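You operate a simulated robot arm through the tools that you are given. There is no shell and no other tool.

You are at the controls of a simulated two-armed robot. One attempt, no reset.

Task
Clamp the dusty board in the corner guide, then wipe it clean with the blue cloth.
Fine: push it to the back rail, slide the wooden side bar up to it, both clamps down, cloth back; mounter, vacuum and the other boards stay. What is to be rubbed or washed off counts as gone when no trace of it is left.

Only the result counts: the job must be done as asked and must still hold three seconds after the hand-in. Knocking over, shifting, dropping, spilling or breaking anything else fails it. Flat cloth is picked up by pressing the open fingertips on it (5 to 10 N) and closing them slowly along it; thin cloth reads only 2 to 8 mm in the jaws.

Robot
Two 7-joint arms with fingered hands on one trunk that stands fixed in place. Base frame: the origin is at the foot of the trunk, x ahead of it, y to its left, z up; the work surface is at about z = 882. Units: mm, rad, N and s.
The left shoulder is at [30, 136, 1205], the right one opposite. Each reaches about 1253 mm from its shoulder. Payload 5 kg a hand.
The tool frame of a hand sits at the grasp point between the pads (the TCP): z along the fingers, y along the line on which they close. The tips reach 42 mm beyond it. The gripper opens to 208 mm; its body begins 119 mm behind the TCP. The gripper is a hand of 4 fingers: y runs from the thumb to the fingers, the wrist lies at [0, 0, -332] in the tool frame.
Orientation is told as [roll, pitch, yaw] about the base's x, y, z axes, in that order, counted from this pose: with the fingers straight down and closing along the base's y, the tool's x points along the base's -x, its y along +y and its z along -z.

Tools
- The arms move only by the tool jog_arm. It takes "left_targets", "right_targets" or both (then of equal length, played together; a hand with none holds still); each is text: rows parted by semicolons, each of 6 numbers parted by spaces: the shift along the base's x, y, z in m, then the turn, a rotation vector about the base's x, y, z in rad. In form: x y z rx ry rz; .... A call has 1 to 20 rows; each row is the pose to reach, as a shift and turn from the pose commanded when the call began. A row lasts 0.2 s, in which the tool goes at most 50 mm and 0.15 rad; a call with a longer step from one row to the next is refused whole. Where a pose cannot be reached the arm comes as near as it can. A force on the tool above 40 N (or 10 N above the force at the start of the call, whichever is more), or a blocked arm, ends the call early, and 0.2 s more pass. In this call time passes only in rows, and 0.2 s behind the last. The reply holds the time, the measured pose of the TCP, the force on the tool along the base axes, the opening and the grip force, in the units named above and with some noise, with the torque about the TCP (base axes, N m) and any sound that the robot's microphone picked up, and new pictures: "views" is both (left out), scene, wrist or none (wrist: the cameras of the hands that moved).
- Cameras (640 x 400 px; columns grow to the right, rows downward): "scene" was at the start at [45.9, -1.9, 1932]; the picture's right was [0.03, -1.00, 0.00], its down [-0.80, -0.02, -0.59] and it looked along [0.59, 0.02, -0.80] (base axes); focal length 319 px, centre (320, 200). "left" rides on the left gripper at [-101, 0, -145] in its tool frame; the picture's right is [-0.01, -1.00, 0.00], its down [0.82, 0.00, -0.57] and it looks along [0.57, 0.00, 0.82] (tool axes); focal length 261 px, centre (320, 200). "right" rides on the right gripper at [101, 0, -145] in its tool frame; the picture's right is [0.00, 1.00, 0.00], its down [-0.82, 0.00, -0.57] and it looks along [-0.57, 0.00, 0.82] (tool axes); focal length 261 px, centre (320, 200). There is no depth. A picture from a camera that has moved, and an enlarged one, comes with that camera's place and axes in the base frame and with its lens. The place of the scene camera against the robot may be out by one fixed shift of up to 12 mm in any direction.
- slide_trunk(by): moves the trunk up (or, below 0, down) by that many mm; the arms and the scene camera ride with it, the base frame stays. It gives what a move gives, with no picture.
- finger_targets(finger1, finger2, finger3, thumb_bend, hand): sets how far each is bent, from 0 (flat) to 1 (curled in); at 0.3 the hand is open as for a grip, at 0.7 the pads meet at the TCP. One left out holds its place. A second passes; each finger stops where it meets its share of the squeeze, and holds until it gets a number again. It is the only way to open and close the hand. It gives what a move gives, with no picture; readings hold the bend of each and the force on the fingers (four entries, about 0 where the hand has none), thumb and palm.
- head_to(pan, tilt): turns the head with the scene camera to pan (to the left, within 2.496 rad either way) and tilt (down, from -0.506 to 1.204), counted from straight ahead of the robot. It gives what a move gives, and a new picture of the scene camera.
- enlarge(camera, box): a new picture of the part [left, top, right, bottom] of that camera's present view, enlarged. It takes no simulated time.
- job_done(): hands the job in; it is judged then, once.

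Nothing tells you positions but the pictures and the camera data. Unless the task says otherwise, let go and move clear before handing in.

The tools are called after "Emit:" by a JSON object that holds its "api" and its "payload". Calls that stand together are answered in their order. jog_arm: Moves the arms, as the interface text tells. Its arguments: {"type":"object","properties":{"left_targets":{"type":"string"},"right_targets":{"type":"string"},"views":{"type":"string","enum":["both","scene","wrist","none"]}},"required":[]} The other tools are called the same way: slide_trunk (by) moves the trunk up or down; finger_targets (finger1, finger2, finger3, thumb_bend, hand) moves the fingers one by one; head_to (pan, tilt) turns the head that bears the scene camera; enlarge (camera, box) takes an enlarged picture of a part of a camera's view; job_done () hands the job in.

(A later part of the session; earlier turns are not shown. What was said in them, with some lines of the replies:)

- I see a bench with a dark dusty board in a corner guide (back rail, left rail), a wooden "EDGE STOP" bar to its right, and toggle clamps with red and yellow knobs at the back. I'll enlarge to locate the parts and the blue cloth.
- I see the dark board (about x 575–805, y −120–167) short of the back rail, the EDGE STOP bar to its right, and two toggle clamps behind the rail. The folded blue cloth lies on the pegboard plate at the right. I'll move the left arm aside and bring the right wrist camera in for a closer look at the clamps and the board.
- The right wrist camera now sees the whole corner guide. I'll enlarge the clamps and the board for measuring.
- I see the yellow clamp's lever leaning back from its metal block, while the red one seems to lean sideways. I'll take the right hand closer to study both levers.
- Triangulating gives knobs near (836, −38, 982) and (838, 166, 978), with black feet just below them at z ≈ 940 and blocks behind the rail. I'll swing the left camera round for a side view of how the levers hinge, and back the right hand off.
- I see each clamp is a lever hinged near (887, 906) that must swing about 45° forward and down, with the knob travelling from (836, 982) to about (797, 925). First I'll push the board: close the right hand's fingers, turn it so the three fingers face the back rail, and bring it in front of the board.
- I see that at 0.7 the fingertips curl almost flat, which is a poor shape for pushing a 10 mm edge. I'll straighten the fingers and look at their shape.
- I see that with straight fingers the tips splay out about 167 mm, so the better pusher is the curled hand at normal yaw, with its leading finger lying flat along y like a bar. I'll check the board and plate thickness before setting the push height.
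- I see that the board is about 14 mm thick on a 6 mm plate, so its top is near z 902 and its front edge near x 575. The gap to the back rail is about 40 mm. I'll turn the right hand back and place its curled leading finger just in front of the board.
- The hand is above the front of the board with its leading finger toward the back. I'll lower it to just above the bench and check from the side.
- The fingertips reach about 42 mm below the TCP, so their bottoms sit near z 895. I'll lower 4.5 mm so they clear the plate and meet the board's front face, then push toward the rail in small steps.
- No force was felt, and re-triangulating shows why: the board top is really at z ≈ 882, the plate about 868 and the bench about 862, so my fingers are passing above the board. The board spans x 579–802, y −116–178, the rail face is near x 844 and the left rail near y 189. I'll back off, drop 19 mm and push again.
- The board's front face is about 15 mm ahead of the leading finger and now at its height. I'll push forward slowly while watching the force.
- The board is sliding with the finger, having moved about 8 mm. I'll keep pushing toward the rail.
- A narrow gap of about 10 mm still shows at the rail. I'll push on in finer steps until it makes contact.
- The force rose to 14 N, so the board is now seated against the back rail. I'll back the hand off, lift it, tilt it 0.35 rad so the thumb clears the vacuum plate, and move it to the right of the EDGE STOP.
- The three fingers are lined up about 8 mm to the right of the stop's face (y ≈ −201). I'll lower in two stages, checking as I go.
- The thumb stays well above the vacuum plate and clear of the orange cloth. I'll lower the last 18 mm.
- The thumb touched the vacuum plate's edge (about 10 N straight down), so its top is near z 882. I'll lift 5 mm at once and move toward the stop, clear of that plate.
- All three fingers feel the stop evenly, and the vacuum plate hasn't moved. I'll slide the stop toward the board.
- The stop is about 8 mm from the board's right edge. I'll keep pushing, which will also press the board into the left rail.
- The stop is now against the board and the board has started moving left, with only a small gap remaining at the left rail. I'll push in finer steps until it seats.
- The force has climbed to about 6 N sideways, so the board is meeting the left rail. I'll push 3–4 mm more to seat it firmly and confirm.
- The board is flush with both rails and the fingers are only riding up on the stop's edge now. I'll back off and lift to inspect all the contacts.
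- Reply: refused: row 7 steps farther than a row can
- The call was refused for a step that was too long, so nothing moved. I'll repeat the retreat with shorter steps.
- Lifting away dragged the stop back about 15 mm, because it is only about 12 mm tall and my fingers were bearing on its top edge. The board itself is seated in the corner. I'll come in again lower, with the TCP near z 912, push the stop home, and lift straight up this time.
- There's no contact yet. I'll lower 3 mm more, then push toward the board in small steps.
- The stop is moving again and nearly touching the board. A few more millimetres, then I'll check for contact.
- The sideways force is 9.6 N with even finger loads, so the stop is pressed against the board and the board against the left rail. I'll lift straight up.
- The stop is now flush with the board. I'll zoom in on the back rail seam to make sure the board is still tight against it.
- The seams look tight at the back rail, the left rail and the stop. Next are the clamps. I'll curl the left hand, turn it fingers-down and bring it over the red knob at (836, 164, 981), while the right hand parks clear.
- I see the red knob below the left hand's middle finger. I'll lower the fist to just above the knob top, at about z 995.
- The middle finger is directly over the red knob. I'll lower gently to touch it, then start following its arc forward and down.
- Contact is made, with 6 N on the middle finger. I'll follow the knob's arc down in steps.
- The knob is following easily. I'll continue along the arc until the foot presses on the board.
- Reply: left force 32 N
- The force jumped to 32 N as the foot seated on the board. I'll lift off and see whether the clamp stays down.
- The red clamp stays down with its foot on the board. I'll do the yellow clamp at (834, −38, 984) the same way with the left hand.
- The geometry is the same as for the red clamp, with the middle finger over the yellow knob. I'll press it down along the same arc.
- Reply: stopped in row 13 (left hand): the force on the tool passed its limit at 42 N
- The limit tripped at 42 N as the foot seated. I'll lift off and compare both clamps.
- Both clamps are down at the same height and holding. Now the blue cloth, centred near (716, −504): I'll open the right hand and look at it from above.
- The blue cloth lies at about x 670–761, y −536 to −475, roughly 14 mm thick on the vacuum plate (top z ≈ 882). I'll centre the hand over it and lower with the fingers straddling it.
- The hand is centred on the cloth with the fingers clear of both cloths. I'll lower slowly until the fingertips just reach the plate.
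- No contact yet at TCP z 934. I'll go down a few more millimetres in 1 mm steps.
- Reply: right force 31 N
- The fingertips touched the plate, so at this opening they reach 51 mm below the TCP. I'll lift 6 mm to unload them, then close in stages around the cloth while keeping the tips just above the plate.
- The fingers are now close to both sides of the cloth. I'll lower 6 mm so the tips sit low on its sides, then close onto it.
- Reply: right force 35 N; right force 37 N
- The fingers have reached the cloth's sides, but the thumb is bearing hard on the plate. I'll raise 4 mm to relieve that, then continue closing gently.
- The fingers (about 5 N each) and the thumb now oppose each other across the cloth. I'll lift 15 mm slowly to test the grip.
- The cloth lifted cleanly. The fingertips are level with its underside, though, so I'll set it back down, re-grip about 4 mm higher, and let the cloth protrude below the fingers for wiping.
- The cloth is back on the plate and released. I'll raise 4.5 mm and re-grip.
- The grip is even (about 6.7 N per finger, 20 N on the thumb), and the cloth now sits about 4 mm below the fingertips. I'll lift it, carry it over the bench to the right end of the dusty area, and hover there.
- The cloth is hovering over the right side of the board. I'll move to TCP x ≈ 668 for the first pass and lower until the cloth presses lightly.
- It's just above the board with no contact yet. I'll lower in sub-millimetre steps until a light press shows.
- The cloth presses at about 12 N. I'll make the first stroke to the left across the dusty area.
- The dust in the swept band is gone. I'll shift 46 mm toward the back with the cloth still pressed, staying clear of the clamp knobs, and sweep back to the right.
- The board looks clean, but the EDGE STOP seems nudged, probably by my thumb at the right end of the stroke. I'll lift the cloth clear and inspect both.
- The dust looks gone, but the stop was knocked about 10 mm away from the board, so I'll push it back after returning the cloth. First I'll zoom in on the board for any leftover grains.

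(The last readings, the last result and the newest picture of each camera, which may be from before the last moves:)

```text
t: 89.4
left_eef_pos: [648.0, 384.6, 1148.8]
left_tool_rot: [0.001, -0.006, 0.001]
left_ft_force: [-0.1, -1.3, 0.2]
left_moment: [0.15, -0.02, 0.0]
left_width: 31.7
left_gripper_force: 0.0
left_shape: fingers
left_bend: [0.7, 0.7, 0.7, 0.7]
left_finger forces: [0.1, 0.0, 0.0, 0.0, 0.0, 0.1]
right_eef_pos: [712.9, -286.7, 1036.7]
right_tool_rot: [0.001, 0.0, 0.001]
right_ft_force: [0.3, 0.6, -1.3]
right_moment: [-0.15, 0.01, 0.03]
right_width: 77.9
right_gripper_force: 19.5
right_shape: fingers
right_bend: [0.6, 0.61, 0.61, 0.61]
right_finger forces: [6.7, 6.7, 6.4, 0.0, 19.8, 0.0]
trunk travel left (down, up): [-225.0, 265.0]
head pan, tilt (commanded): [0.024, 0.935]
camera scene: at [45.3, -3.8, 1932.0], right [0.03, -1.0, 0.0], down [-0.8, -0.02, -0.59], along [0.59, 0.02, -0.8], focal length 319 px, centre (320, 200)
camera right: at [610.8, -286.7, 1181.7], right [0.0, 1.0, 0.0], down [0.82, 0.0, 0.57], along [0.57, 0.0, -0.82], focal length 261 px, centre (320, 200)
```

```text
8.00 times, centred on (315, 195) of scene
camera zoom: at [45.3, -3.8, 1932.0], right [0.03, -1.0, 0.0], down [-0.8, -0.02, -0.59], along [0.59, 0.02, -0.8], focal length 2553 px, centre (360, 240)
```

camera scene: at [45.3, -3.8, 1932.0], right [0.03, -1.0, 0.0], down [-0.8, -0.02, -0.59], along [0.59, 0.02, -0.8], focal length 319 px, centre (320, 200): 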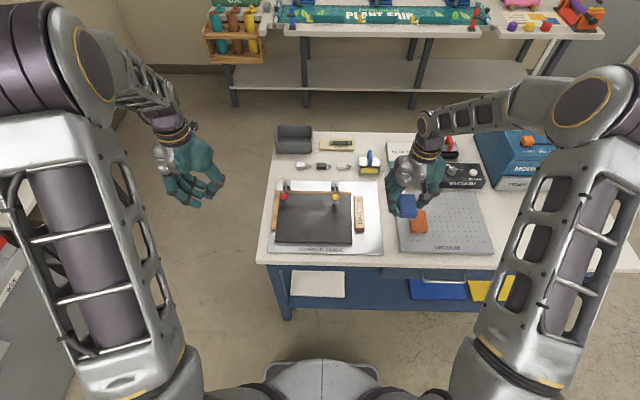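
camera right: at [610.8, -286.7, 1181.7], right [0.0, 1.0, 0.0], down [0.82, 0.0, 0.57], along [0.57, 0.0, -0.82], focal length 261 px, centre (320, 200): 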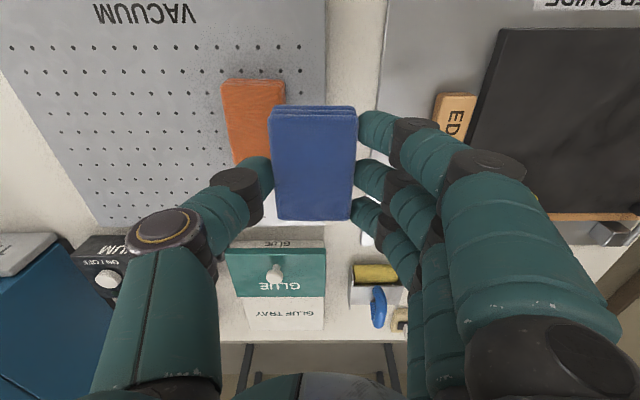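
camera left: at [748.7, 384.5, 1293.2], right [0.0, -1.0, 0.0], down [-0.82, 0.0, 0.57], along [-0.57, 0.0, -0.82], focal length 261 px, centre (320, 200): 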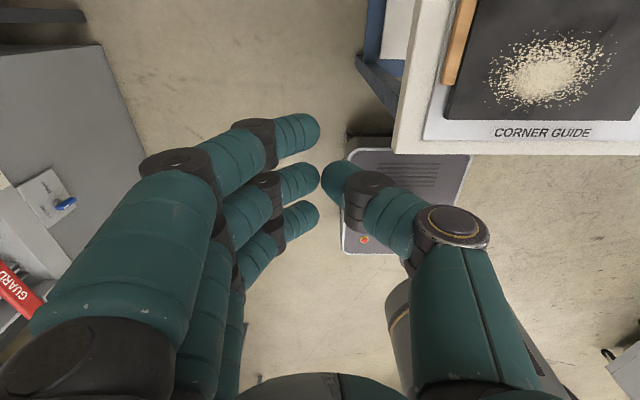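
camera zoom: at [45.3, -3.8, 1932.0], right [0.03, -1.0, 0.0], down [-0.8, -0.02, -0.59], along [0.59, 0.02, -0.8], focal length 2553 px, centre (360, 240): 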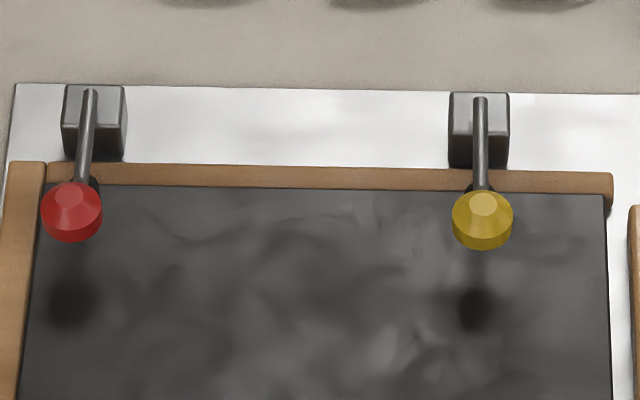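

At 16× the board is completely clean. Now I'll carry the cloth back to its original spot on the vacuum plate and lower it to just above the surface.

Emit:
{"api": "jog_arm", "payload": {"right_targets": "0.001 -0.04 0 0 0 0; 0.002 -0.08 0 0 0 0; 0.003 -0.12 0 0 0 0; 0.004 -0.16 0 0 0 0; 0.005 -0.2 -0.01 0 0 0; 0.0055 -0.2145 -0.04 0 0 0; 0.0055 -0.2145 -0.07 0 0 0; 0.0055 -0.2145 -0.088 0 0 0; 0.0055 -0.2145 -0.095 0 0 0", "views": "both"}}

Emit:
{"api": "enlarge", "payload": {"camera": "right", "box": [200, 40, 520, 240]}}

Emit:
{"api": "enlarge", "payload": {"camera": "scene", "box": [400, 180, 500, 250]}}

```text
t: 91.4
left_eef_pos: [649.0, 385.8, 1146.7]
left_tool_rot: [0.0, -0.005, 0.001]
left_ft_force: [0.1, 0.0, -0.5]
left_moment: [0.02, 0.03, -0.02]
left_width: 31.5
left_gripper_force: 0.0
left_shape: fingers
left_bend: [0.7, 0.7, 0.7, 0.7]
left_finger forces: [0.1, 0.0, 0.0, 0.0, 0.1, 0.1]
right_eef_pos: [717.9, -501.1, 944.0]
right_tool_rot: [-0.001, 0.001, 0.002]
right_ft_force: [0.2, 0.5, 0.1]
right_moment: [-0.01, -0.03, 0.01]
right_width: 77.6
right_gripper_force: 19.7
right_shape: fingers
right_bend: [0.6, 0.61, 0.61, 0.61]
right_finger forces: [6.7, 6.7, 6.4, 0.1, 19.6, 0.1]
trunk travel left (down, up): [-225.0, 265.0]
head pan, tilt (commanded): [0.024, 0.935]
camera scene: at [45.8, -2.0, 1932.0], right [0.03, -1.0, 0.0], down [-0.8, -0.02, -0.59], along [0.59, 0.01, -0.8], focal length 319 px, centre (320, 200)
camera right: at [615.8, -500.8, 1089.0], right [0.01, 1.0, 0.0], down [0.82, 0.0, 0.57], along [0.57, 0.0, -0.82], focal length 261 px, centre (320, 200)
```

scene: 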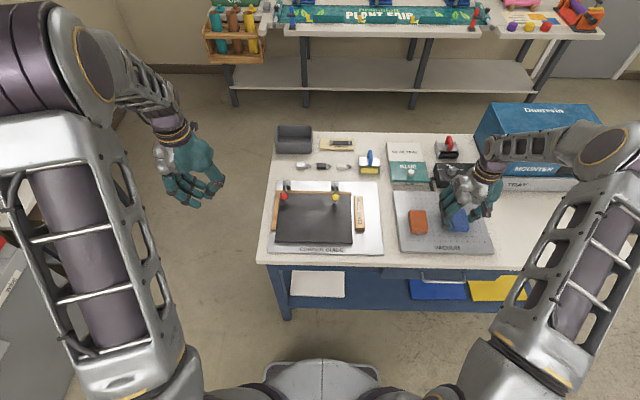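
right: 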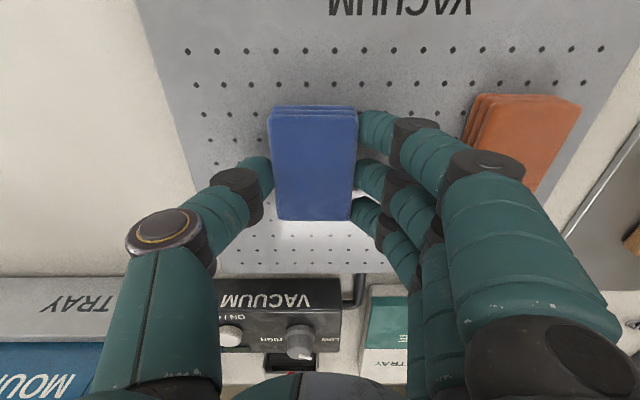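

```text
2.00 times, centred on (360, 140) of right
camera zoom: at [615.8, -500.8, 1089.0], right [0.01, 1.0, 0.0], down [0.82, 0.0, 0.57], along [0.57, 0.0, -0.82], focal length 521 px, centre (240, 320)
```

zoom: 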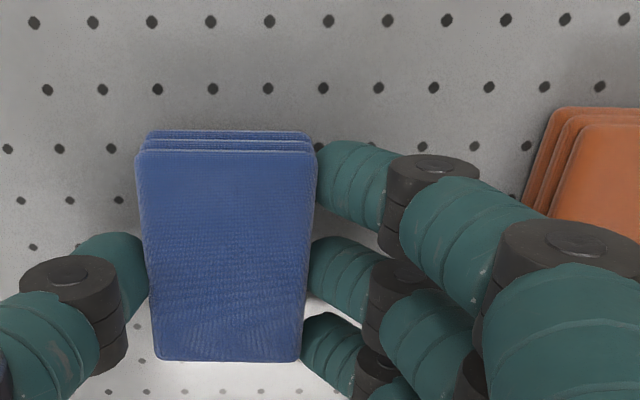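

```text
5.71 times, centred on (450, 215) of scene
camera zoom: at [45.8, -2.0, 1932.0], right [0.03, -1.0, 0.0], down [-0.8, -0.02, -0.59], along [0.59, 0.01, -0.8], focal length 1823 px, centre (-423, 114)
```

zoom: 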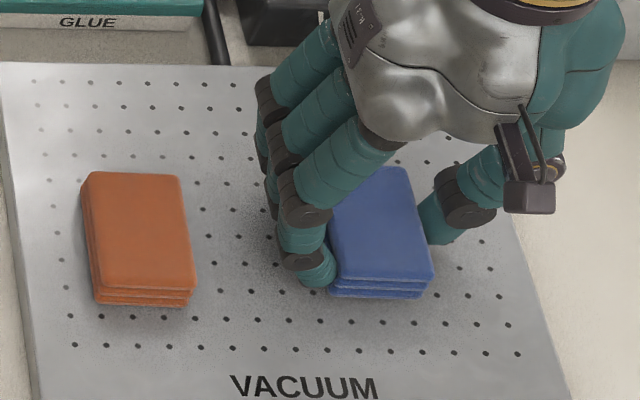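

The cloth is about 3 mm to the right of where it lay originally. I'll correct that and set it down gently.

Emit:
{"api": "jog_arm", "payload": {"right_targets": "0 0.003 -0.002 0 0 0; 0 0.003 -0.004 0 0 0; 0 0.003 -0.0055 0 0 0", "views": "none"}}

```text
t: 92.2
left_eef_pos: [649.1, 384.3, 1147.5]
left_tool_rot: [0.002, -0.008, 0.002]
left_ft_force: [0.2, 0.0, -0.3]
left_moment: [-0.01, 0.0, -0.01]
left_width: 32.0
left_gripper_force: 0.1
left_shape: fingers
left_bend: [0.7, 0.7, 0.7, 0.7]
left_finger forces: [0.0, 0.1, 0.0, 0.1, 0.1, 0.0]
right_eef_pos: [717.8, -499.0, 938.2]
right_tool_rot: [0.0, -0.001, 0.001]
right_ft_force: [-0.2, -0.3, 0.2]
right_moment: [0.01, 0.02, 0.02]
right_width: 77.8
right_gripper_force: 20.0
right_shape: fingers
right_bend: [0.6, 0.61, 0.61, 0.61]
right_finger forces: [6.8, 6.7, 6.3, 0.0, 19.7, 0.0]
trunk travel left (down, up): [-225.0, 265.0]
head pan, tilt (commanded): [0.024, 0.935]
```

It's almost touching. I'll lower half a millimetre more, then open the fingers.

Emit:
{"api": "jog_arm", "payload": {"right_targets": "0 0 -0.0007 0 0 0", "views": "none"}}

Emit:
{"api": "finger_targets", "payload": {"hand": "right", "finger1": 0.56, "finger2": 0.56, "finger3": 0.56, "thumb_bend": 0.56}}

Emit:
{"api": "enlarge", "payload": {"camera": "right", "box": [200, 40, 520, 240]}}

Emit:
{"api": "enlarge", "payload": {"camera": "scene", "box": [400, 180, 500, 250]}}

```text
t: 92.6
left_eef_pos: [648.4, 385.6, 1147.7]
left_tool_rot: [0.001, -0.007, 0.001]
left_ft_force: [-1.0, -0.6, -0.4]
left_moment: [-0.02, 0.02, 0.0]
left_width: 31.9
left_gripper_force: 0.1
left_shape: fingers
left_bend: [0.7, 0.7, 0.7, 0.7]
left_finger forces: [0.1, 0.0, 0.1, 0.0, 0.1, 0.0]
right_eef_pos: [718.8, -499.2, 938.2]
right_tool_rot: [0.002, 0.001, 0.002]
right_ft_force: [-0.4, -0.1, -0.1]
right_moment: [0.01, 0.0, 0.0]
right_width: 77.8
right_gripper_force: 19.6
right_shape: fingers
right_bend: [0.6, 0.61, 0.61, 0.61]
right_finger forces: [6.7, 6.8, 6.3, 0.0, 19.6, 0.0]
trunk travel left (down, up): [-225.0, 265.0]
head pan, tilt (commanded): [0.024, 0.935]
```

```text
t: 93.6
left_eef_pos: [648.7, 384.2, 1147.6]
left_tool_rot: [0.001, -0.008, 0.0]
left_ft_force: [0.4, -0.7, 0.1]
left_moment: [-0.03, 0.03, -0.02]
left_width: 31.8
left_gripper_force: 0.0
left_shape: fingers
left_bend: [0.7, 0.7, 0.7, 0.7]
left_finger forces: [0.1, 0.1, 0.1, 0.0, 0.1, 0.0]
right_eef_pos: [718.3, -498.5, 938.3]
right_tool_rot: [0.001, -0.002, 0.0]
right_ft_force: [-1.1, -0.2, 0.2]
right_moment: [0.0, 0.0, 0.0]
right_width: 89.6
right_gripper_force: 0.1
right_shape: fingers
right_bend: [0.56, 0.56, 0.56, 0.56]
right_finger forces: [0.0, 0.2, 0.1, 0.0, 0.0, 0.0]
trunk travel left (down, up): [-225.0, 265.0]
head pan, tilt (commanded): [0.024, 0.935]
```

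```text
2.00 times, centred on (360, 140) of right
camera zoom: at [616.0, -498.5, 1082.8], right [0.01, 1.0, 0.0], down [0.82, 0.0, 0.57], along [0.57, 0.0, -0.82], focal length 521 px, centre (240, 320)
```

zoom: 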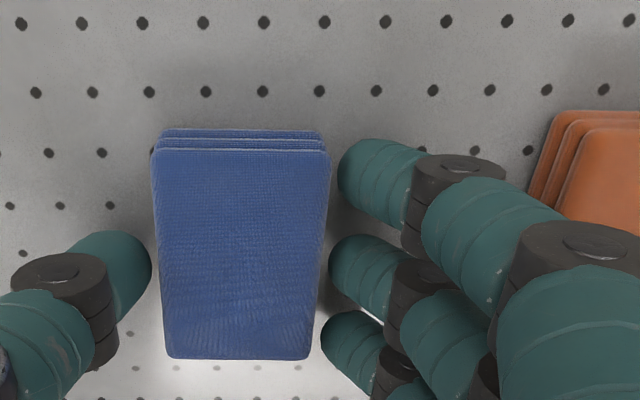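

```text
5.71 times, centred on (450, 215) of scene
camera zoom: at [45.9, -1.9, 1932.0], right [0.03, -1.0, 0.0], down [-0.8, -0.02, -0.59], along [0.59, 0.02, -0.8], focal length 1823 px, centre (-423, 114)
```

zoom: 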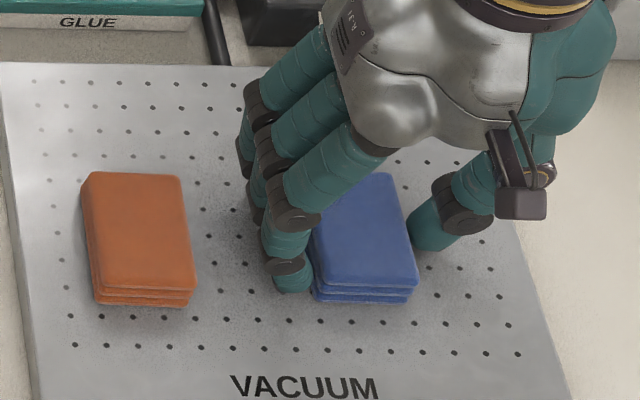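

The cloth was released, but opening the fingers shifted it about 6 mm left. I'll nudge it back with the three fingertips.

Emit:
{"api": "jog_arm", "payload": {"right_targets": "0 -0.003 0 0 0 0; 0 -0.006 0 0 0 0; 0 -0.009 0 0 0 0", "views": "none"}}

Emit:
{"api": "enlarge", "payload": {"camera": "scene", "box": [400, 180, 500, 250]}}

Emit:
{"api": "enlarge", "payload": {"camera": "right", "box": [200, 40, 520, 240]}}

```text
t: 94.4
left_eef_pos: [648.5, 386.5, 1147.5]
left_tool_rot: [0.002, -0.007, 0.003]
left_ft_force: [0.5, -0.4, -0.1]
left_moment: [0.0, -0.01, -0.01]
left_width: 31.6
left_gripper_force: 0.0
left_shape: fingers
left_bend: [0.7, 0.7, 0.7, 0.7]
left_finger forces: [0.1, 0.0, 0.0, 0.0, 0.0, 0.0]
right_eef_pos: [718.2, -506.9, 937.8]
right_tool_rot: [0.0, -0.001, 0.001]
right_ft_force: [-0.4, 1.2, 1.1]
right_moment: [-0.03, -0.01, 0.0]
right_width: 89.7
right_gripper_force: 0.1
right_shape: fingers
right_bend: [0.56, 0.56, 0.56, 0.56]
right_finger forces: [0.2, 0.1, 0.1, 0.0, 0.1, 0.0]
trunk travel left (down, up): [-225.0, 265.0]
head pan, tilt (commanded): [0.024, 0.935]
```

```text
5.71 times, centred on (450, 215) of scene
camera zoom: at [45.8, -2.1, 1932.0], right [0.03, -1.0, 0.0], down [-0.8, -0.02, -0.59], along [0.59, 0.02, -0.8], focal length 1823 px, centre (-423, 114)
```

zoom: 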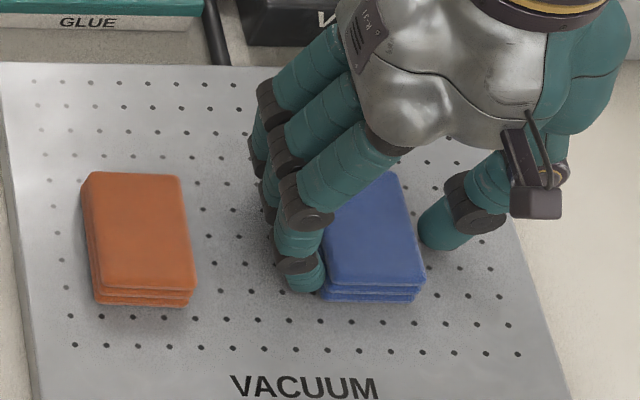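

```text
2.00 times, centred on (360, 140) of right
camera zoom: at [616.9, -507.1, 1082.5], right [0.0, 1.0, 0.0], down [0.82, 0.0, 0.57], along [0.57, 0.0, -0.82], focal length 521 px, centre (240, 320)
```

zoom: 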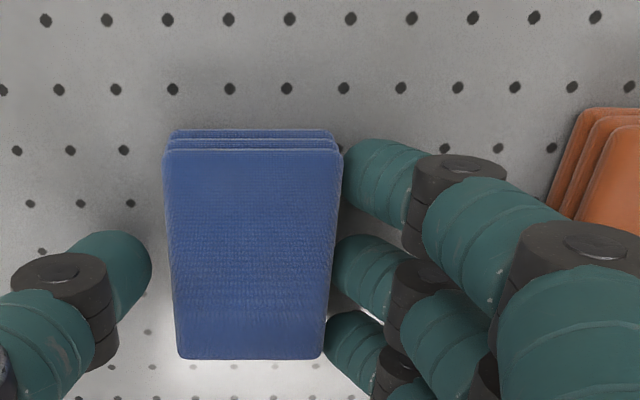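

The cloth is back within about 2 mm of its original spot. I'll open the hand and lift straight up.

Emit:
{"api": "finger_targets", "payload": {"hand": "right", "finger1": 0.47, "finger2": 0.47, "finger3": 0.47, "thumb_bend": 0.5}}

Emit:
{"api": "jog_arm", "payload": {"right_targets": "0 0 0.015 0 0 0; 0 0 0.045 0 0 0; 0 0 0.09 0 0 0; 0 0 0.13 0 0 0", "views": "both"}}

Emit:
{"api": "enlarge", "payload": {"camera": "scene", "box": [400, 180, 500, 250]}}

```text
t: 95.4
left_eef_pos: [647.9, 384.7, 1147.3]
left_tool_rot: [0.002, -0.007, 0.002]
left_ft_force: [-0.1, -0.6, -0.3]
left_moment: [0.0, -0.01, -0.01]
left_width: 31.7
left_gripper_force: 0.0
left_shape: fingers
left_bend: [0.7, 0.7, 0.7, 0.7]
left_finger forces: [0.0, 0.1, 0.0, 0.1, 0.0, 0.0]
right_eef_pos: [718.4, -507.9, 937.9]
right_tool_rot: [-0.001, 0.0, -0.001]
right_ft_force: [-0.6, -0.2, -0.6]
right_moment: [-0.05, -0.02, -0.01]
right_width: 127.6
right_gripper_force: 0.1
right_shape: fingers
right_bend: [0.47, 0.47, 0.47, 0.5]
right_finger forces: [0.0, 0.0, 0.1, 0.1, 0.1, 0.1]
trunk travel left (down, up): [-225.0, 265.0]
head pan, tilt (commanded): [0.024, 0.935]
```

```text
t: 96.4
left_eef_pos: [648.1, 386.0, 1146.7]
left_tool_rot: [0.002, -0.007, 0.003]
left_ft_force: [-1.1, -0.4, -1.4]
left_moment: [-0.07, -0.08, 0.01]
left_width: 31.9
left_gripper_force: 0.0
left_shape: fingers
left_bend: [0.7, 0.7, 0.7, 0.7]
left_finger forces: [0.1, 0.1, 0.1, 0.1, 0.1, 0.1]
right_eef_pos: [717.7, -504.8, 1066.9]
right_tool_rot: [0.0, 0.0, 0.0]
right_ft_force: [-1.1, 0.8, -0.2]
right_moment: [-0.04, -0.07, -0.02]
right_width: 127.4
right_gripper_force: 0.1
right_shape: fingers
right_bend: [0.47, 0.47, 0.47, 0.5]
right_finger forces: [0.1, 0.0, 0.0, 0.0, 0.0, 0.1]
trunk travel left (down, up): [-225.0, 265.0]
head pan, tilt (commanded): [0.024, 0.935]
camera scene: at [44.9, -1.1, 1932.1], right [0.03, -1.0, 0.0], down [-0.8, -0.02, -0.59], along [0.59, 0.01, -0.8], focal length 319 px, centre (320, 200)
camera right: at [615.8, -504.8, 1211.4], right [0.0, 1.0, 0.0], down [0.82, 0.0, 0.57], along [0.57, 0.0, -0.82], focal length 261 px, centre (320, 200)
```

scene: 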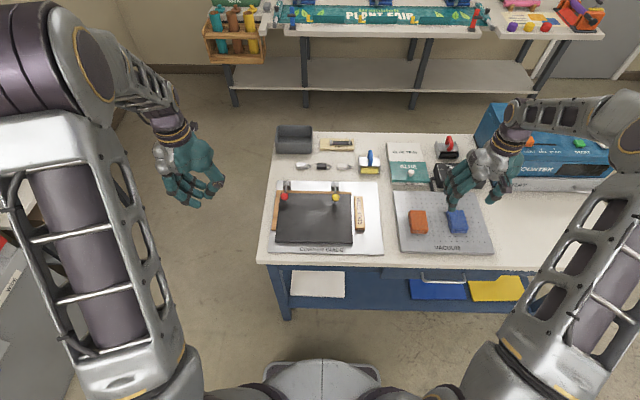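
right: 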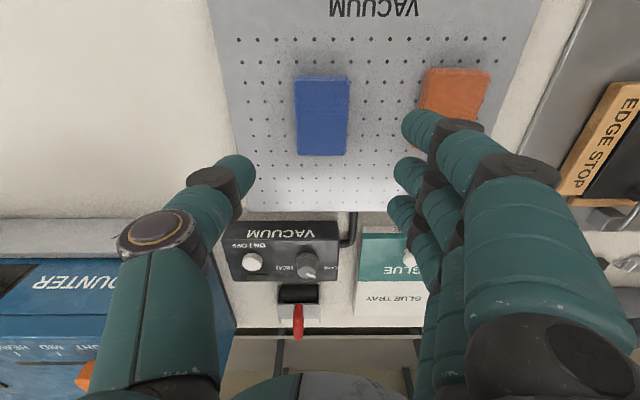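

```text
5.71 times, centred on (450, 215) of scene
camera zoom: at [44.9, -1.1, 1932.1], right [0.03, -1.0, 0.0], down [-0.8, -0.02, -0.59], along [0.59, 0.01, -0.8], focal length 1823 px, centre (-423, 114)
```

zoom: 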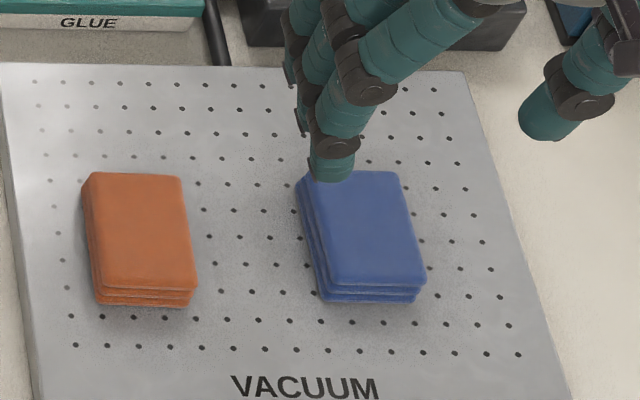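

The cloth and plate look as they did at the start. Now I'll re-curl the right hand, tilt it as before and go back to the right of the EDGE STOP to push it home.

Emit:
{"api": "finger_targets", "payload": {"hand": "right", "finger1": 0.7, "finger2": 0.7, "finger3": 0.7, "thumb_bend": 0.7}}

Emit:
{"api": "jog_arm", "payload": {"right_targets": "0.005 0.04 0 -0.05 0 0; 0.01 0.08 0 -0.1 0 0; 0.016 0.12 0 -0.15 0 0; 0.022 0.16 0 -0.2 0 0; 0.028 0.2 0 -0.25 0 0; 0.034 0.24 0 -0.3 0 0; 0.039 0.283 0 -0.35 0 0; 0.039 0.283 -0.04 -0.35 0 0; 0.039 0.283 -0.08 -0.35 0 0; 0.039 0.283 -0.115 -0.35 0 0; 0.039 0.283 -0.14 -0.35 0 0; 0.039 0.283 -0.15 -0.35 0 0", "views": "wrist"}}

Emit:
{"api": "enlarge", "payload": {"camera": "right", "box": [280, 60, 540, 260]}}

Emit:
{"api": "enlarge", "payload": {"camera": "scene", "box": [320, 170, 420, 250]}}

```text
t: 97.4
left_eef_pos: [647.3, 385.9, 1148.4]
left_tool_rot: [0.001, -0.007, 0.001]
left_ft_force: [-0.2, 0.8, -0.1]
left_moment: [-0.01, 0.02, 0.02]
left_width: 31.6
left_gripper_force: 0.1
left_shape: fingers
left_bend: [0.7, 0.7, 0.7, 0.7]
left_finger forces: [0.1, 0.0, 0.0, 0.0, 0.1, 0.0]
right_eef_pos: [717.8, -506.6, 1067.1]
right_tool_rot: [-0.001, -0.001, 0.0]
right_ft_force: [0.0, 0.1, -0.3]
right_moment: [-0.01, -0.01, 0.01]
right_width: 32.3
right_gripper_force: 0.1
right_shape: fingers
right_bend: [0.7, 0.7, 0.7, 0.7]
right_finger forces: [0.0, 0.0, 0.1, 0.1, 0.0, 0.0]
trunk travel left (down, up): [-225.0, 265.0]
head pan, tilt (commanded): [0.024, 0.935]
```

```text
t: 100.0
left_eef_pos: [648.1, 386.3, 1148.0]
left_tool_rot: [0.001, -0.007, 0.003]
left_ft_force: [0.3, 0.1, 0.1]
left_moment: [-0.02, -0.02, -0.03]
left_width: 31.7
left_gripper_force: 0.1
left_shape: fingers
left_bend: [0.7, 0.7, 0.7, 0.7]
left_finger forces: [0.0, 0.0, 0.0, 0.0, 0.0, 0.0]
right_eef_pos: [757.6, -224.6, 917.7]
right_tool_rot: [-0.35, 0.001, 0.0]
right_ft_force: [-0.5, -0.6, 1.0]
right_moment: [0.02, 0.01, -0.01]
right_width: 31.7
right_gripper_force: 0.1
right_shape: fingers
right_bend: [0.7, 0.7, 0.7, 0.7]
right_finger forces: [0.1, 0.0, 0.1, 0.0, 0.1, 0.0]
trunk travel left (down, up): [-225.0, 265.0]
head pan, tilt (commanded): [0.024, 0.935]
camera right: at [655.8, -173.9, 1053.9], right [0.01, 0.94, -0.34], down [0.82, 0.19, 0.54], along [0.57, -0.28, -0.77], focal length 261 px, centre (320, 200)
```

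right: 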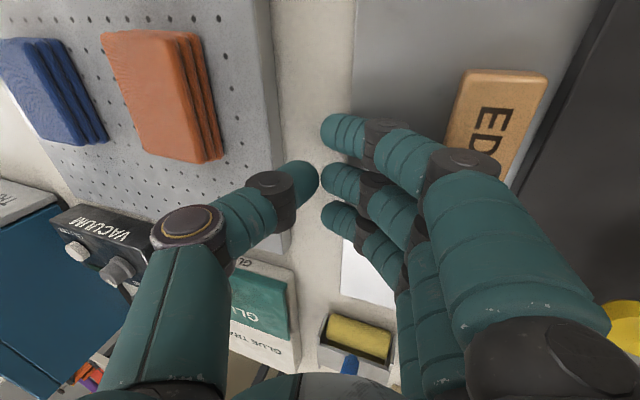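

```text
2.00 times, centred on (410, 160) of right
camera zoom: at [655.8, -173.9, 1053.9], right [0.01, 0.94, -0.34], down [0.82, 0.19, 0.54], along [0.57, -0.28, -0.77], focal length 521 px, centre (140, 280)
```

zoom: 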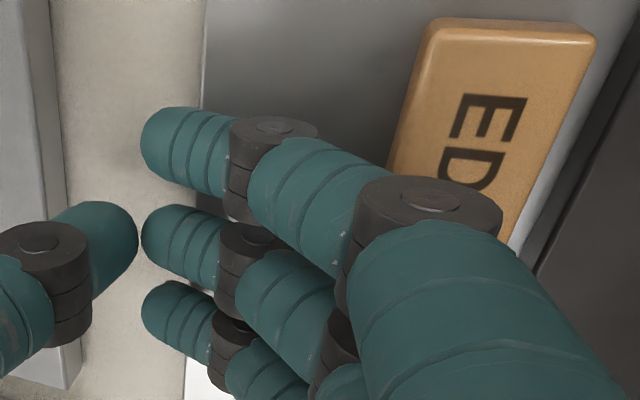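

```text
5.00 times, centred on (370, 210) of scene
camera zoom: at [46.1, -1.5, 1932.0], right [0.03, -1.0, 0.0], down [-0.8, -0.02, -0.59], along [0.59, 0.02, -0.8], focal length 1595 px, centre (70, 150)
```

zoom: 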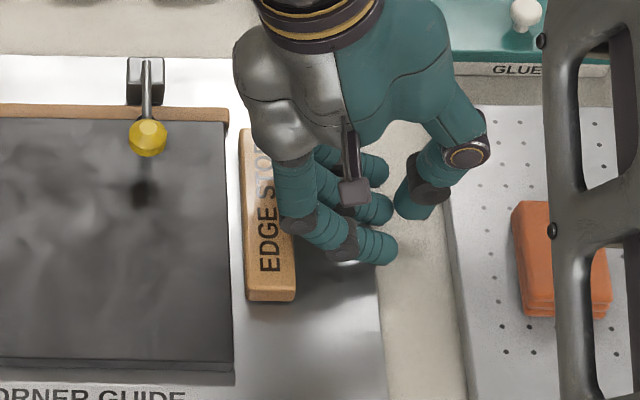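

The fingers are lined up beside the stop. I'll lower 6 mm and push toward the board in small steps.

Emit:
{"api": "jog_arm", "payload": {"right_targets": "0 0 -0.003 0 0 0; 0 0 -0.006 0 0 0; 0 0.005 -0.006 0 0 0; 0 0.01 -0.006 0 0 0; 0 0.015 -0.006 0 0 0; 0 0.019 -0.006 0 0 0; 0 0.022 -0.006 0 0 0; 0 0.025 -0.006 0 0 0; 0 0.028 -0.006 0 0 0; 0 0.03 -0.006 0 0 0", "views": "none"}}

Emit:
{"api": "enlarge", "payload": {"camera": "scene", "box": [320, 180, 400, 240]}}

```text
t: 102.2
left_eef_pos: [649.6, 385.5, 1146.8]
left_tool_rot: [0.002, -0.007, 0.003]
left_ft_force: [-0.4, 0.1, 0.4]
left_moment: [0.01, 0.01, -0.01]
left_width: 31.8
left_gripper_force: 0.0
left_shape: fingers
left_bend: [0.7, 0.7, 0.7, 0.7]
left_finger forces: [0.0, 0.0, 0.0, 0.1, 0.0, 0.1]
right_eef_pos: [756.7, -194.2, 911.6]
right_tool_rot: [-0.348, 0.0, -0.001]
right_ft_force: [-0.3, -1.5, 1.3]
right_moment: [-0.04, -0.03, 0.02]
right_width: 30.8
right_gripper_force: 0.8
right_shape: fingers
right_bend: [0.7, 0.7, 0.7, 0.7]
right_finger forces: [0.6, 1.1, 0.5, 0.0, 0.0, 0.0]
trunk travel left (down, up): [-225.0, 265.0]
head pan, tilt (commanded): [0.024, 0.935]
```

```text
6.67 times, centred on (360, 210) of scene
camera zoom: at [45.8, -1.6, 1932.0], right [0.03, -1.0, 0.0], down [-0.8, -0.02, -0.59], along [0.59, 0.01, -0.8], focal length 2127 px, centre (53, 133)
```

zoom: 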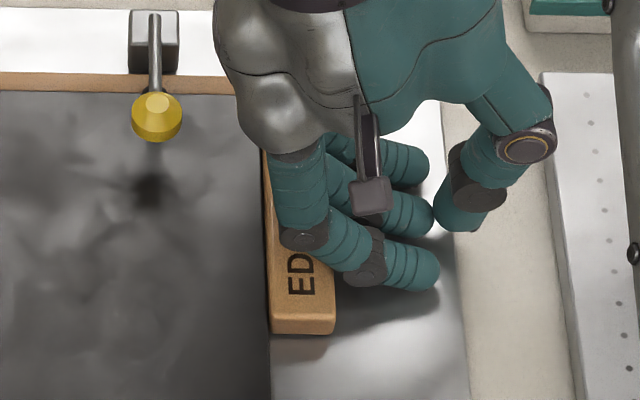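

The stop is nearly touching the board again. A few more millimetres until the force shows firm contact.

Emit:
{"api": "jog_arm", "payload": {"right_targets": "0 0.0012 0 0 0 0; 0 0.0024 0 0 0 0; 0 0.0036 0 0 0 0; 0 0.0048 0 0 0 0", "views": "none"}}

Emit:
{"api": "enlarge", "payload": {"camera": "scene", "box": [320, 180, 400, 240]}}

```text
t: 103.2
left_eef_pos: [648.3, 385.1, 1147.8]
left_tool_rot: [0.001, -0.006, 0.001]
left_ft_force: [0.6, 0.0, 0.4]
left_moment: [-0.02, 0.02, -0.03]
left_width: 31.5
left_gripper_force: 0.0
left_shape: fingers
left_bend: [0.7, 0.7, 0.7, 0.7]
left_finger forces: [0.0, 0.0, 0.1, 0.0, 0.1, 0.0]
right_eef_pos: [757.7, -191.6, 913.0]
right_tool_rot: [-0.351, 0.0, -0.002]
right_ft_force: [-1.2, -8.8, 5.1]
right_moment: [0.0, 0.04, 0.07]
right_width: 30.3
right_gripper_force: 4.9
right_shape: fingers
right_bend: [0.7, 0.7, 0.7, 0.7]
right_finger forces: [2.7, 3.6, 2.7, 0.0, 0.0, 0.1]
trunk travel left (down, up): [-225.0, 265.0]
head pan, tilt (commanded): [0.024, 0.935]
```

```text
6.67 times, centred on (360, 210) of scene
camera zoom: at [45.4, -2.6, 1932.1], right [0.03, -1.0, 0.0], down [-0.8, -0.02, -0.59], along [0.59, 0.02, -0.8], focal length 2127 px, centre (53, 133)
```

zoom: 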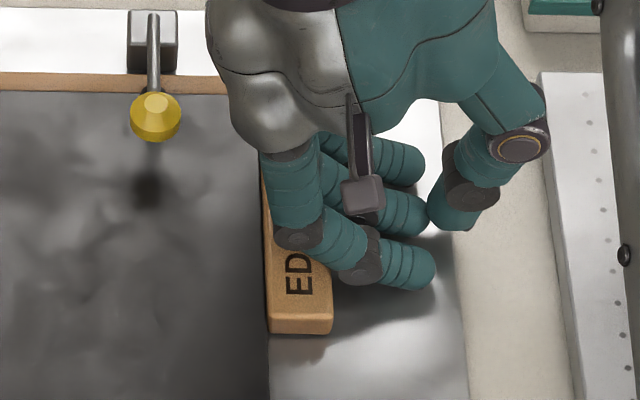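

The stop is pressed to the board at 9 N with even finger loads. I'll lift straight up as before, then withdraw the hand to the right and rear.

Emit:
{"api": "jog_arm", "payload": {"right_targets": "0 -0.001 0.003 0 0 0; 0 -0.001 0.008 0 0 0; 0 -0.001 0.02 0 0 0; 0 -0.001 0.05 0 0 0; 0 -0.001 0.09 0 0 0; 0 -0.01 0.13 0 0 0; -0.02 -0.04 0.15 0.07 0 0; -0.04 -0.07 0.17 0.14 0 0; -0.06 -0.1 0.19 0.21 0 0; -0.08 -0.13 0.21 0.28 0 0; -0.1 -0.16 0.23 0.35 0 0; -0.14 -0.18 0.24 0.35 0 0; -0.18 -0.2 0.25 0.35 0 0", "views": "both"}}

Emit:
{"api": "enlarge", "payload": {"camera": "scene", "box": [265, 175, 385, 255]}}

Emit:
{"api": "enlarge", "payload": {"camera": "scene", "box": [335, 185, 385, 235]}}

Emit:
{"api": "enlarge", "payload": {"camera": "scene", "box": [380, 125, 640, 260]}}

```text
t: 106.0
left_eef_pos: [646.6, 385.7, 1149.5]
left_tool_rot: [0.002, -0.009, 0.003]
left_ft_force: [-0.8, -0.3, 0.6]
left_moment: [0.08, -0.12, 0.02]
left_width: 31.6
left_gripper_force: 0.0
left_shape: fingers
left_bend: [0.7, 0.7, 0.7, 0.7]
left_finger forces: [0.0, 0.0, 0.1, 0.0, 0.0, 0.1]
right_eef_pos: [574.4, -390.5, 1164.3]
right_tool_rot: [0.003, 0.001, 0.002]
right_ft_force: [0.4, 0.1, 0.2]
right_moment: [0.03, -0.11, -0.01]
right_width: 31.5
right_gripper_force: 0.0
right_shape: fingers
right_bend: [0.7, 0.7, 0.7, 0.7]
right_finger forces: [0.0, 0.0, 0.1, 0.1, 0.0, 0.1]
trunk travel left (down, up): [-225.0, 265.0]
head pan, tilt (commanded): [0.024, 0.935]
camera scene: at [43.2, -3.2, 1932.1], right [0.03, -1.0, 0.0], down [-0.8, -0.02, -0.59], along [0.59, 0.02, -0.8], focal length 319 px, centre (320, 200)
camera right: at [474.0, -390.4, 1309.2], right [0.0, 1.0, 0.0], down [0.82, 0.0, 0.57], along [0.57, 0.0, -0.82], focal length 261 px, centre (320, 200)
```

scene: 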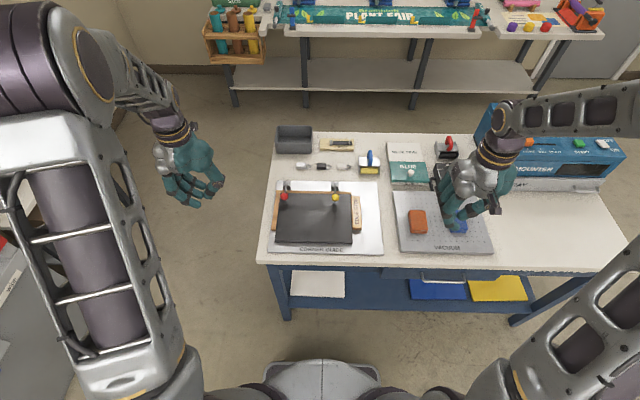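
right: 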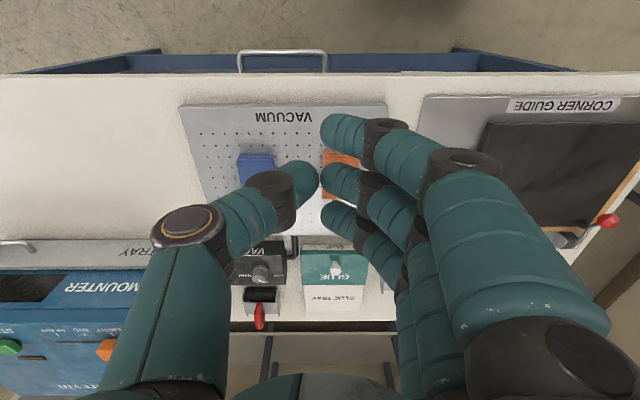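

```text
5.00 times, centred on (325, 215) of scene
camera zoom: at [43.2, -3.2, 1932.1], right [0.03, -1.0, 0.0], down [-0.8, -0.02, -0.59], along [0.59, 0.02, -0.8], focal length 1595 px, centre (295, 125)
```

zoom: 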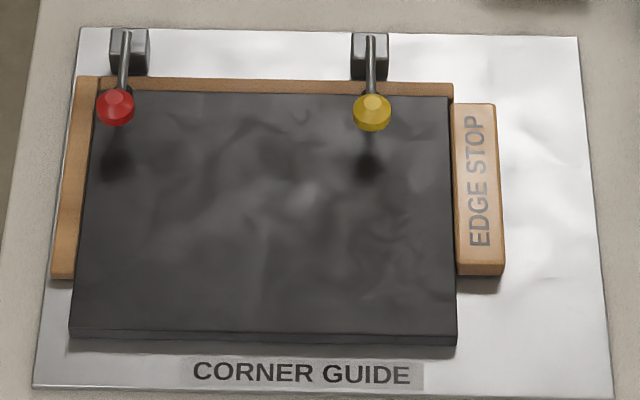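

```text
8.00 times, centred on (360, 210) of scene
camera zoom: at [43.2, -3.2, 1932.1], right [0.03, -1.0, 0.0], down [-0.8, -0.02, -0.59], along [0.59, 0.02, -0.8], focal length 2553 px, centre (0, 120)
```

zoom: 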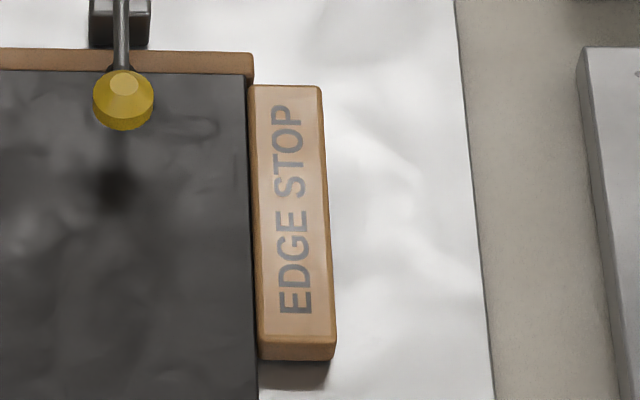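

```text
2.46 times, centred on (510, 192) of scene
camera zoom: at [43.2, -3.2, 1932.1], right [0.03, -1.0, 0.0], down [-0.8, -0.02, -0.59], along [0.59, 0.02, -0.8], focal length 786 px, centre (-148, 218)
```

zoom: 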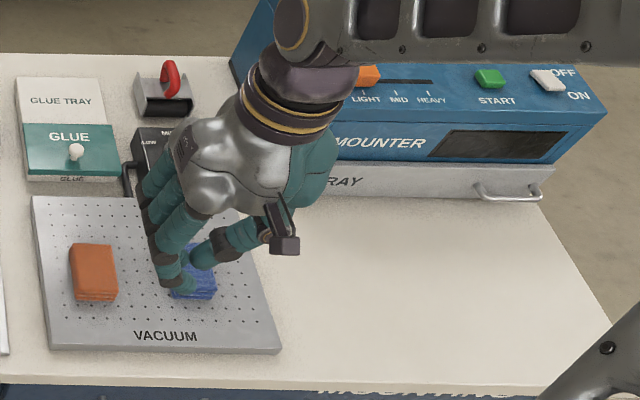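

Everything looks right: the board is in the corner, the stop flush, both levers down, and the cloth back. I'll take one last side view of the clamp feet with the left camera and move the right hand farther clear.

Emit:
{"api": "jog_arm", "payload": {"left_targets": "0.0201 -0.0005 -0.01 -0.1006 -0.0355 0.0615; 0.0402 -0.001 -0.02 -0.2011 -0.0710 0.1230; 0.0603 -0.0015 -0.03 -0.3017 -0.1065 0.1845; 0.0804 -0.002 -0.04 -0.4023 -0.1420 0.2460; 0.1005 -0.0025 -0.05 -0.5029 -0.1776 0.3076; 0.1206 -0.003 -0.06 -0.6034 -0.2131 0.3691; 0.1407 -0.0035 -0.07 -0.7040 -0.2486 0.4306; 0.1608 -0.004 -0.08 -0.8046 -0.2841 0.4921; 0.1809 -0.0045 -0.09 -0.9051 -0.3196 0.5536; 0.201 -0.005 -0.1 -1.0057 -0.3551 0.6151", "right_targets": "-0.012 0 0.004 0 0 0; -0.024 0 0.008 0 0 0; -0.036 0 0.012 0 0 0; -0.048 0 0.016 0 0 0; -0.06 0 0.02 0 0 0; -0.072 0 0.024 0 0 0; -0.084 0 0.028 0 0 0; -0.096 0 0.032 0 0 0; -0.108 0 0.036 0 0 0; -0.12 0 0.04 0 0 0", "views": "both"}}

Emit:
{"api": "enlarge", "payload": {"camera": "left", "box": [240, 170, 360, 260]}}

Emit:
{"api": "enlarge", "payload": {"camera": "left", "box": [220, 180, 400, 300]}}

Emit:
{"api": "enlarge", "payload": {"camera": "scene", "box": [380, 170, 520, 260]}}

```text
t: 108.2
left_eef_pos: [850.5, 381.7, 1046.5]
left_tool_rot: [-1.047, -0.002, 0.688]
left_ft_force: [0.6, -0.2, 1.2]
left_moment: [0.01, 0.09, -0.11]
left_width: 31.5
left_gripper_force: 0.1
left_shape: fingers
left_bend: [0.7, 0.7, 0.7, 0.7]
left_finger forces: [0.0, 0.0, 0.1, 0.0, 0.0, 0.0]
right_eef_pos: [458.6, -387.1, 1202.1]
right_tool_rot: [-0.002, 0.001, 0.0]
right_ft_force: [0.6, 0.6, 0.1]
right_moment: [-0.09, 0.02, -0.05]
right_width: 31.5
right_gripper_force: 0.1
right_shape: fingers
right_bend: [0.7, 0.7, 0.7, 0.7]
right_finger forces: [0.1, 0.0, 0.1, 0.2, 0.0, 0.0]
trunk travel left (down, up): [-225.0, 265.0]
head pan, tilt (commanded): [0.024, 0.935]
camera scene: at [46.1, -0.2, 1932.0], right [0.03, -1.0, 0.0], down [-0.8, -0.02, -0.59], along [0.59, 0.01, -0.8], focal length 319 px, centre (320, 200)
camera right: at [355.9, -387.3, 1346.8], right [0.0, 1.0, 0.0], down [0.82, 0.0, 0.57], along [0.57, 0.0, -0.82], focal length 261 px, centre (320, 200)
camera left: at [849.1, 543.8, 1117.4], right [0.32, -0.38, 0.87], down [-0.95, -0.14, 0.29], along [0.01, -0.91, -0.41], focal length 261 px, centre (320, 200)
```

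scene: 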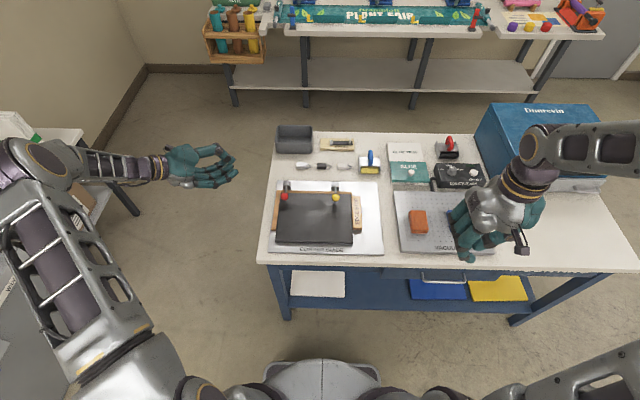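
right: 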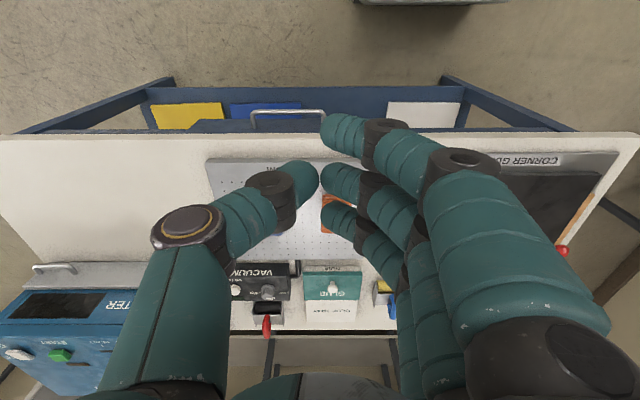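
left: 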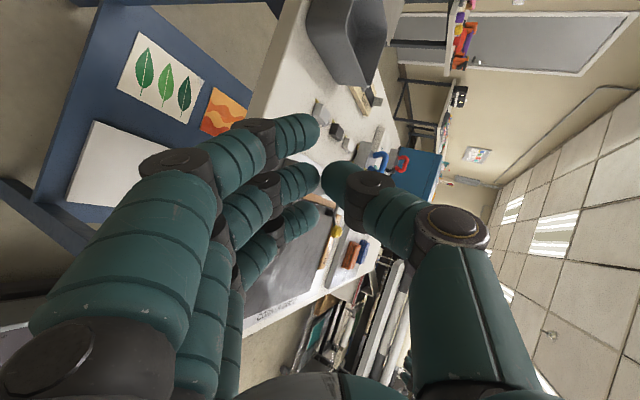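

```text
4.44 times, centred on (300, 215) of left
camera zoom: at [849.1, 543.8, 1117.4], right [0.32, -0.38, 0.87], down [-0.95, -0.14, 0.29], along [0.01, -0.91, -0.41], focal length 1158 px, centre (409, 133)
```

zoom: 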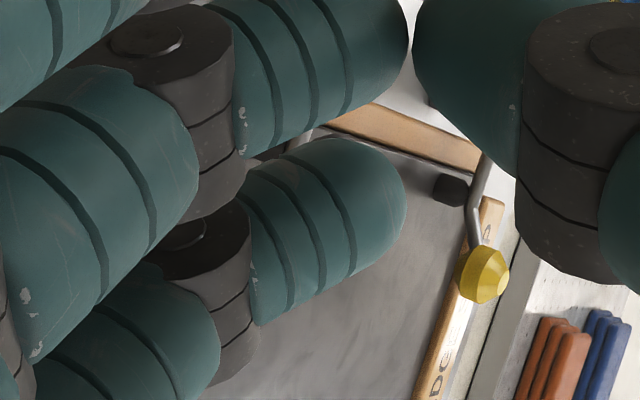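

```text
3.33 times, centred on (310, 240) of left
camera zoom: at [849.1, 543.8, 1117.4], right [0.32, -0.38, 0.87], down [-0.95, -0.14, 0.29], along [0.01, -0.91, -0.41], focal length 869 px, centre (353, 67)
```

zoom: 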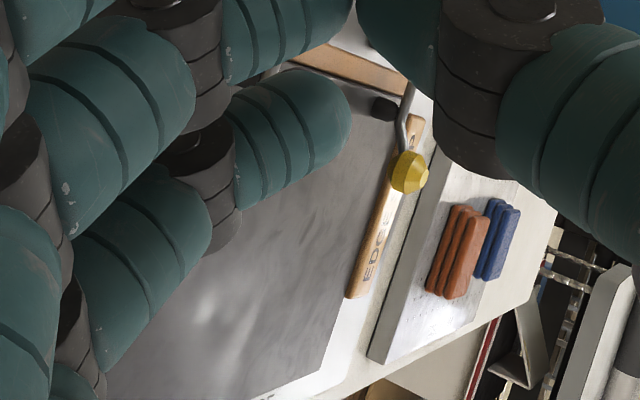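

```text
4.44 times, centred on (450, 215) of scene
camera zoom: at [46.1, -0.2, 1932.0], right [0.03, -1.0, 0.0], down [-0.8, -0.02, -0.59], along [0.59, 0.01, -0.8], focal length 1418 px, centre (-258, 133)
```

zoom: 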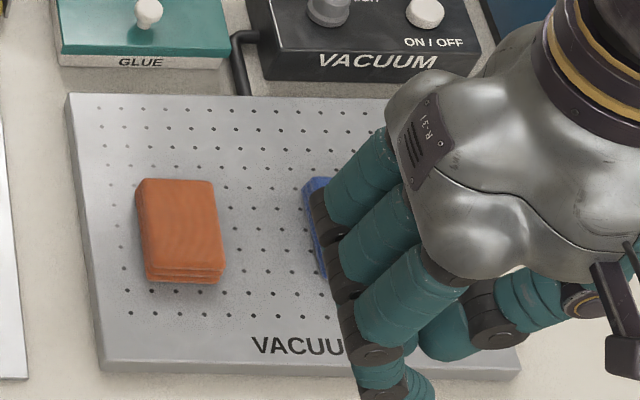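

The yellow foot rests on the board; my own curled fingers hide the red one. I'll open the left hand to see it.

Emit:
{"api": "finger_targets", "payload": {"hand": "left", "finger1": 0.3, "finger2": 0.3, "finger3": 0.3, "thumb_bend": 0.3}}

Emit:
{"api": "enlarge", "payload": {"camera": "left", "box": [250, 170, 350, 240]}}

Emit:
{"api": "enlarge", "payload": {"camera": "left", "box": [220, 190, 400, 320]}}

```text
t: 109.2
left_eef_pos: [849.9, 382.3, 1046.0]
left_tool_rot: [-1.044, -0.003, 0.687]
left_ft_force: [0.5, 0.3, 1.0]
left_moment: [0.02, 0.01, -0.03]
left_width: 223.3
left_gripper_force: 0.1
left_shape: fingers
left_bend: [0.3, 0.3, 0.3, 0.3]
left_finger forces: [0.0, 0.1, 0.1, 0.1, 0.0, 0.1]
right_eef_pos: [456.6, -390.0, 1201.5]
right_tool_rot: [0.001, 0.001, 0.001]
right_ft_force: [0.5, -0.1, 0.2]
right_moment: [-0.03, 0.0, 0.0]
right_width: 31.6
right_gripper_force: 0.1
right_shape: fingers
right_bend: [0.7, 0.7, 0.7, 0.7]
right_finger forces: [0.0, 0.1, 0.0, 0.0, 0.0, 0.1]
trunk travel left (down, up): [-225.0, 265.0]
head pan, tilt (commanded): [0.024, 0.935]
```

```text
5.71 times, centred on (300, 205) of left
camera zoom: at [849.1, 542.1, 1118.1], right [0.32, -0.39, 0.87], down [-0.95, -0.14, 0.29], along [0.01, -0.91, -0.41], focal length 1489 px, centre (434, 171)
```

zoom: 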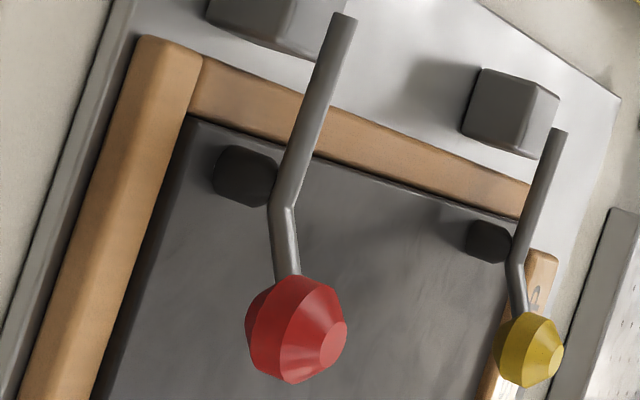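

```text
3.08 times, centred on (310, 255) of left
camera zoom: at [849.1, 542.1, 1118.1], right [0.32, -0.39, 0.87], down [-0.95, -0.14, 0.29], along [0.01, -0.91, -0.41], focal length 802 px, centre (351, 31)
```

zoom: 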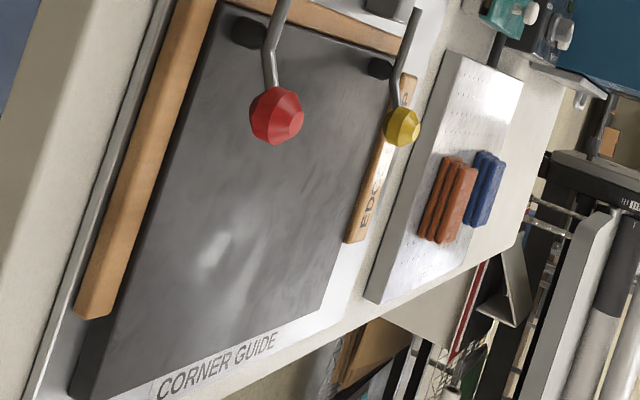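

Both levers are level with their feet on the board (z ≈ 885), and the board is clean and tight in the corner with the stop flush against it. The blue cloth is back on the plate and both hands are empty and clear, so I'm handing the job in.

Emit:
{"api": "job_done", "payload": {}}

```text
The job is handed in.
```

The board is clamped in the corner guide, wiped clean with the blue cloth, and I've handed the job in; I haven't seen the judging result.

- **Board:** pushed to the back rail (14 N at contact). Sliding the stop in then seated it against the left rail.
- **EDGE STOP:** flush against the board's right edge. My thumb knocked it about 10 mm away while wiping, so I pushed it back afterwards to 9 N.
- **Clamps:** both levers are down with their feet on the board, and they stayed down when I let go.
- **Dust:** I saw no grains left on the board at 16× zoom.
- **Cloth:** back on the vacuum plate within about 2 mm of where it lay.
- **Vacuum plate:** my hand pressed on it a few times, with 10 to 37 N straight down. It showed no sign of moving.
- **Other items:** I did not touch the mounter or the other boards.
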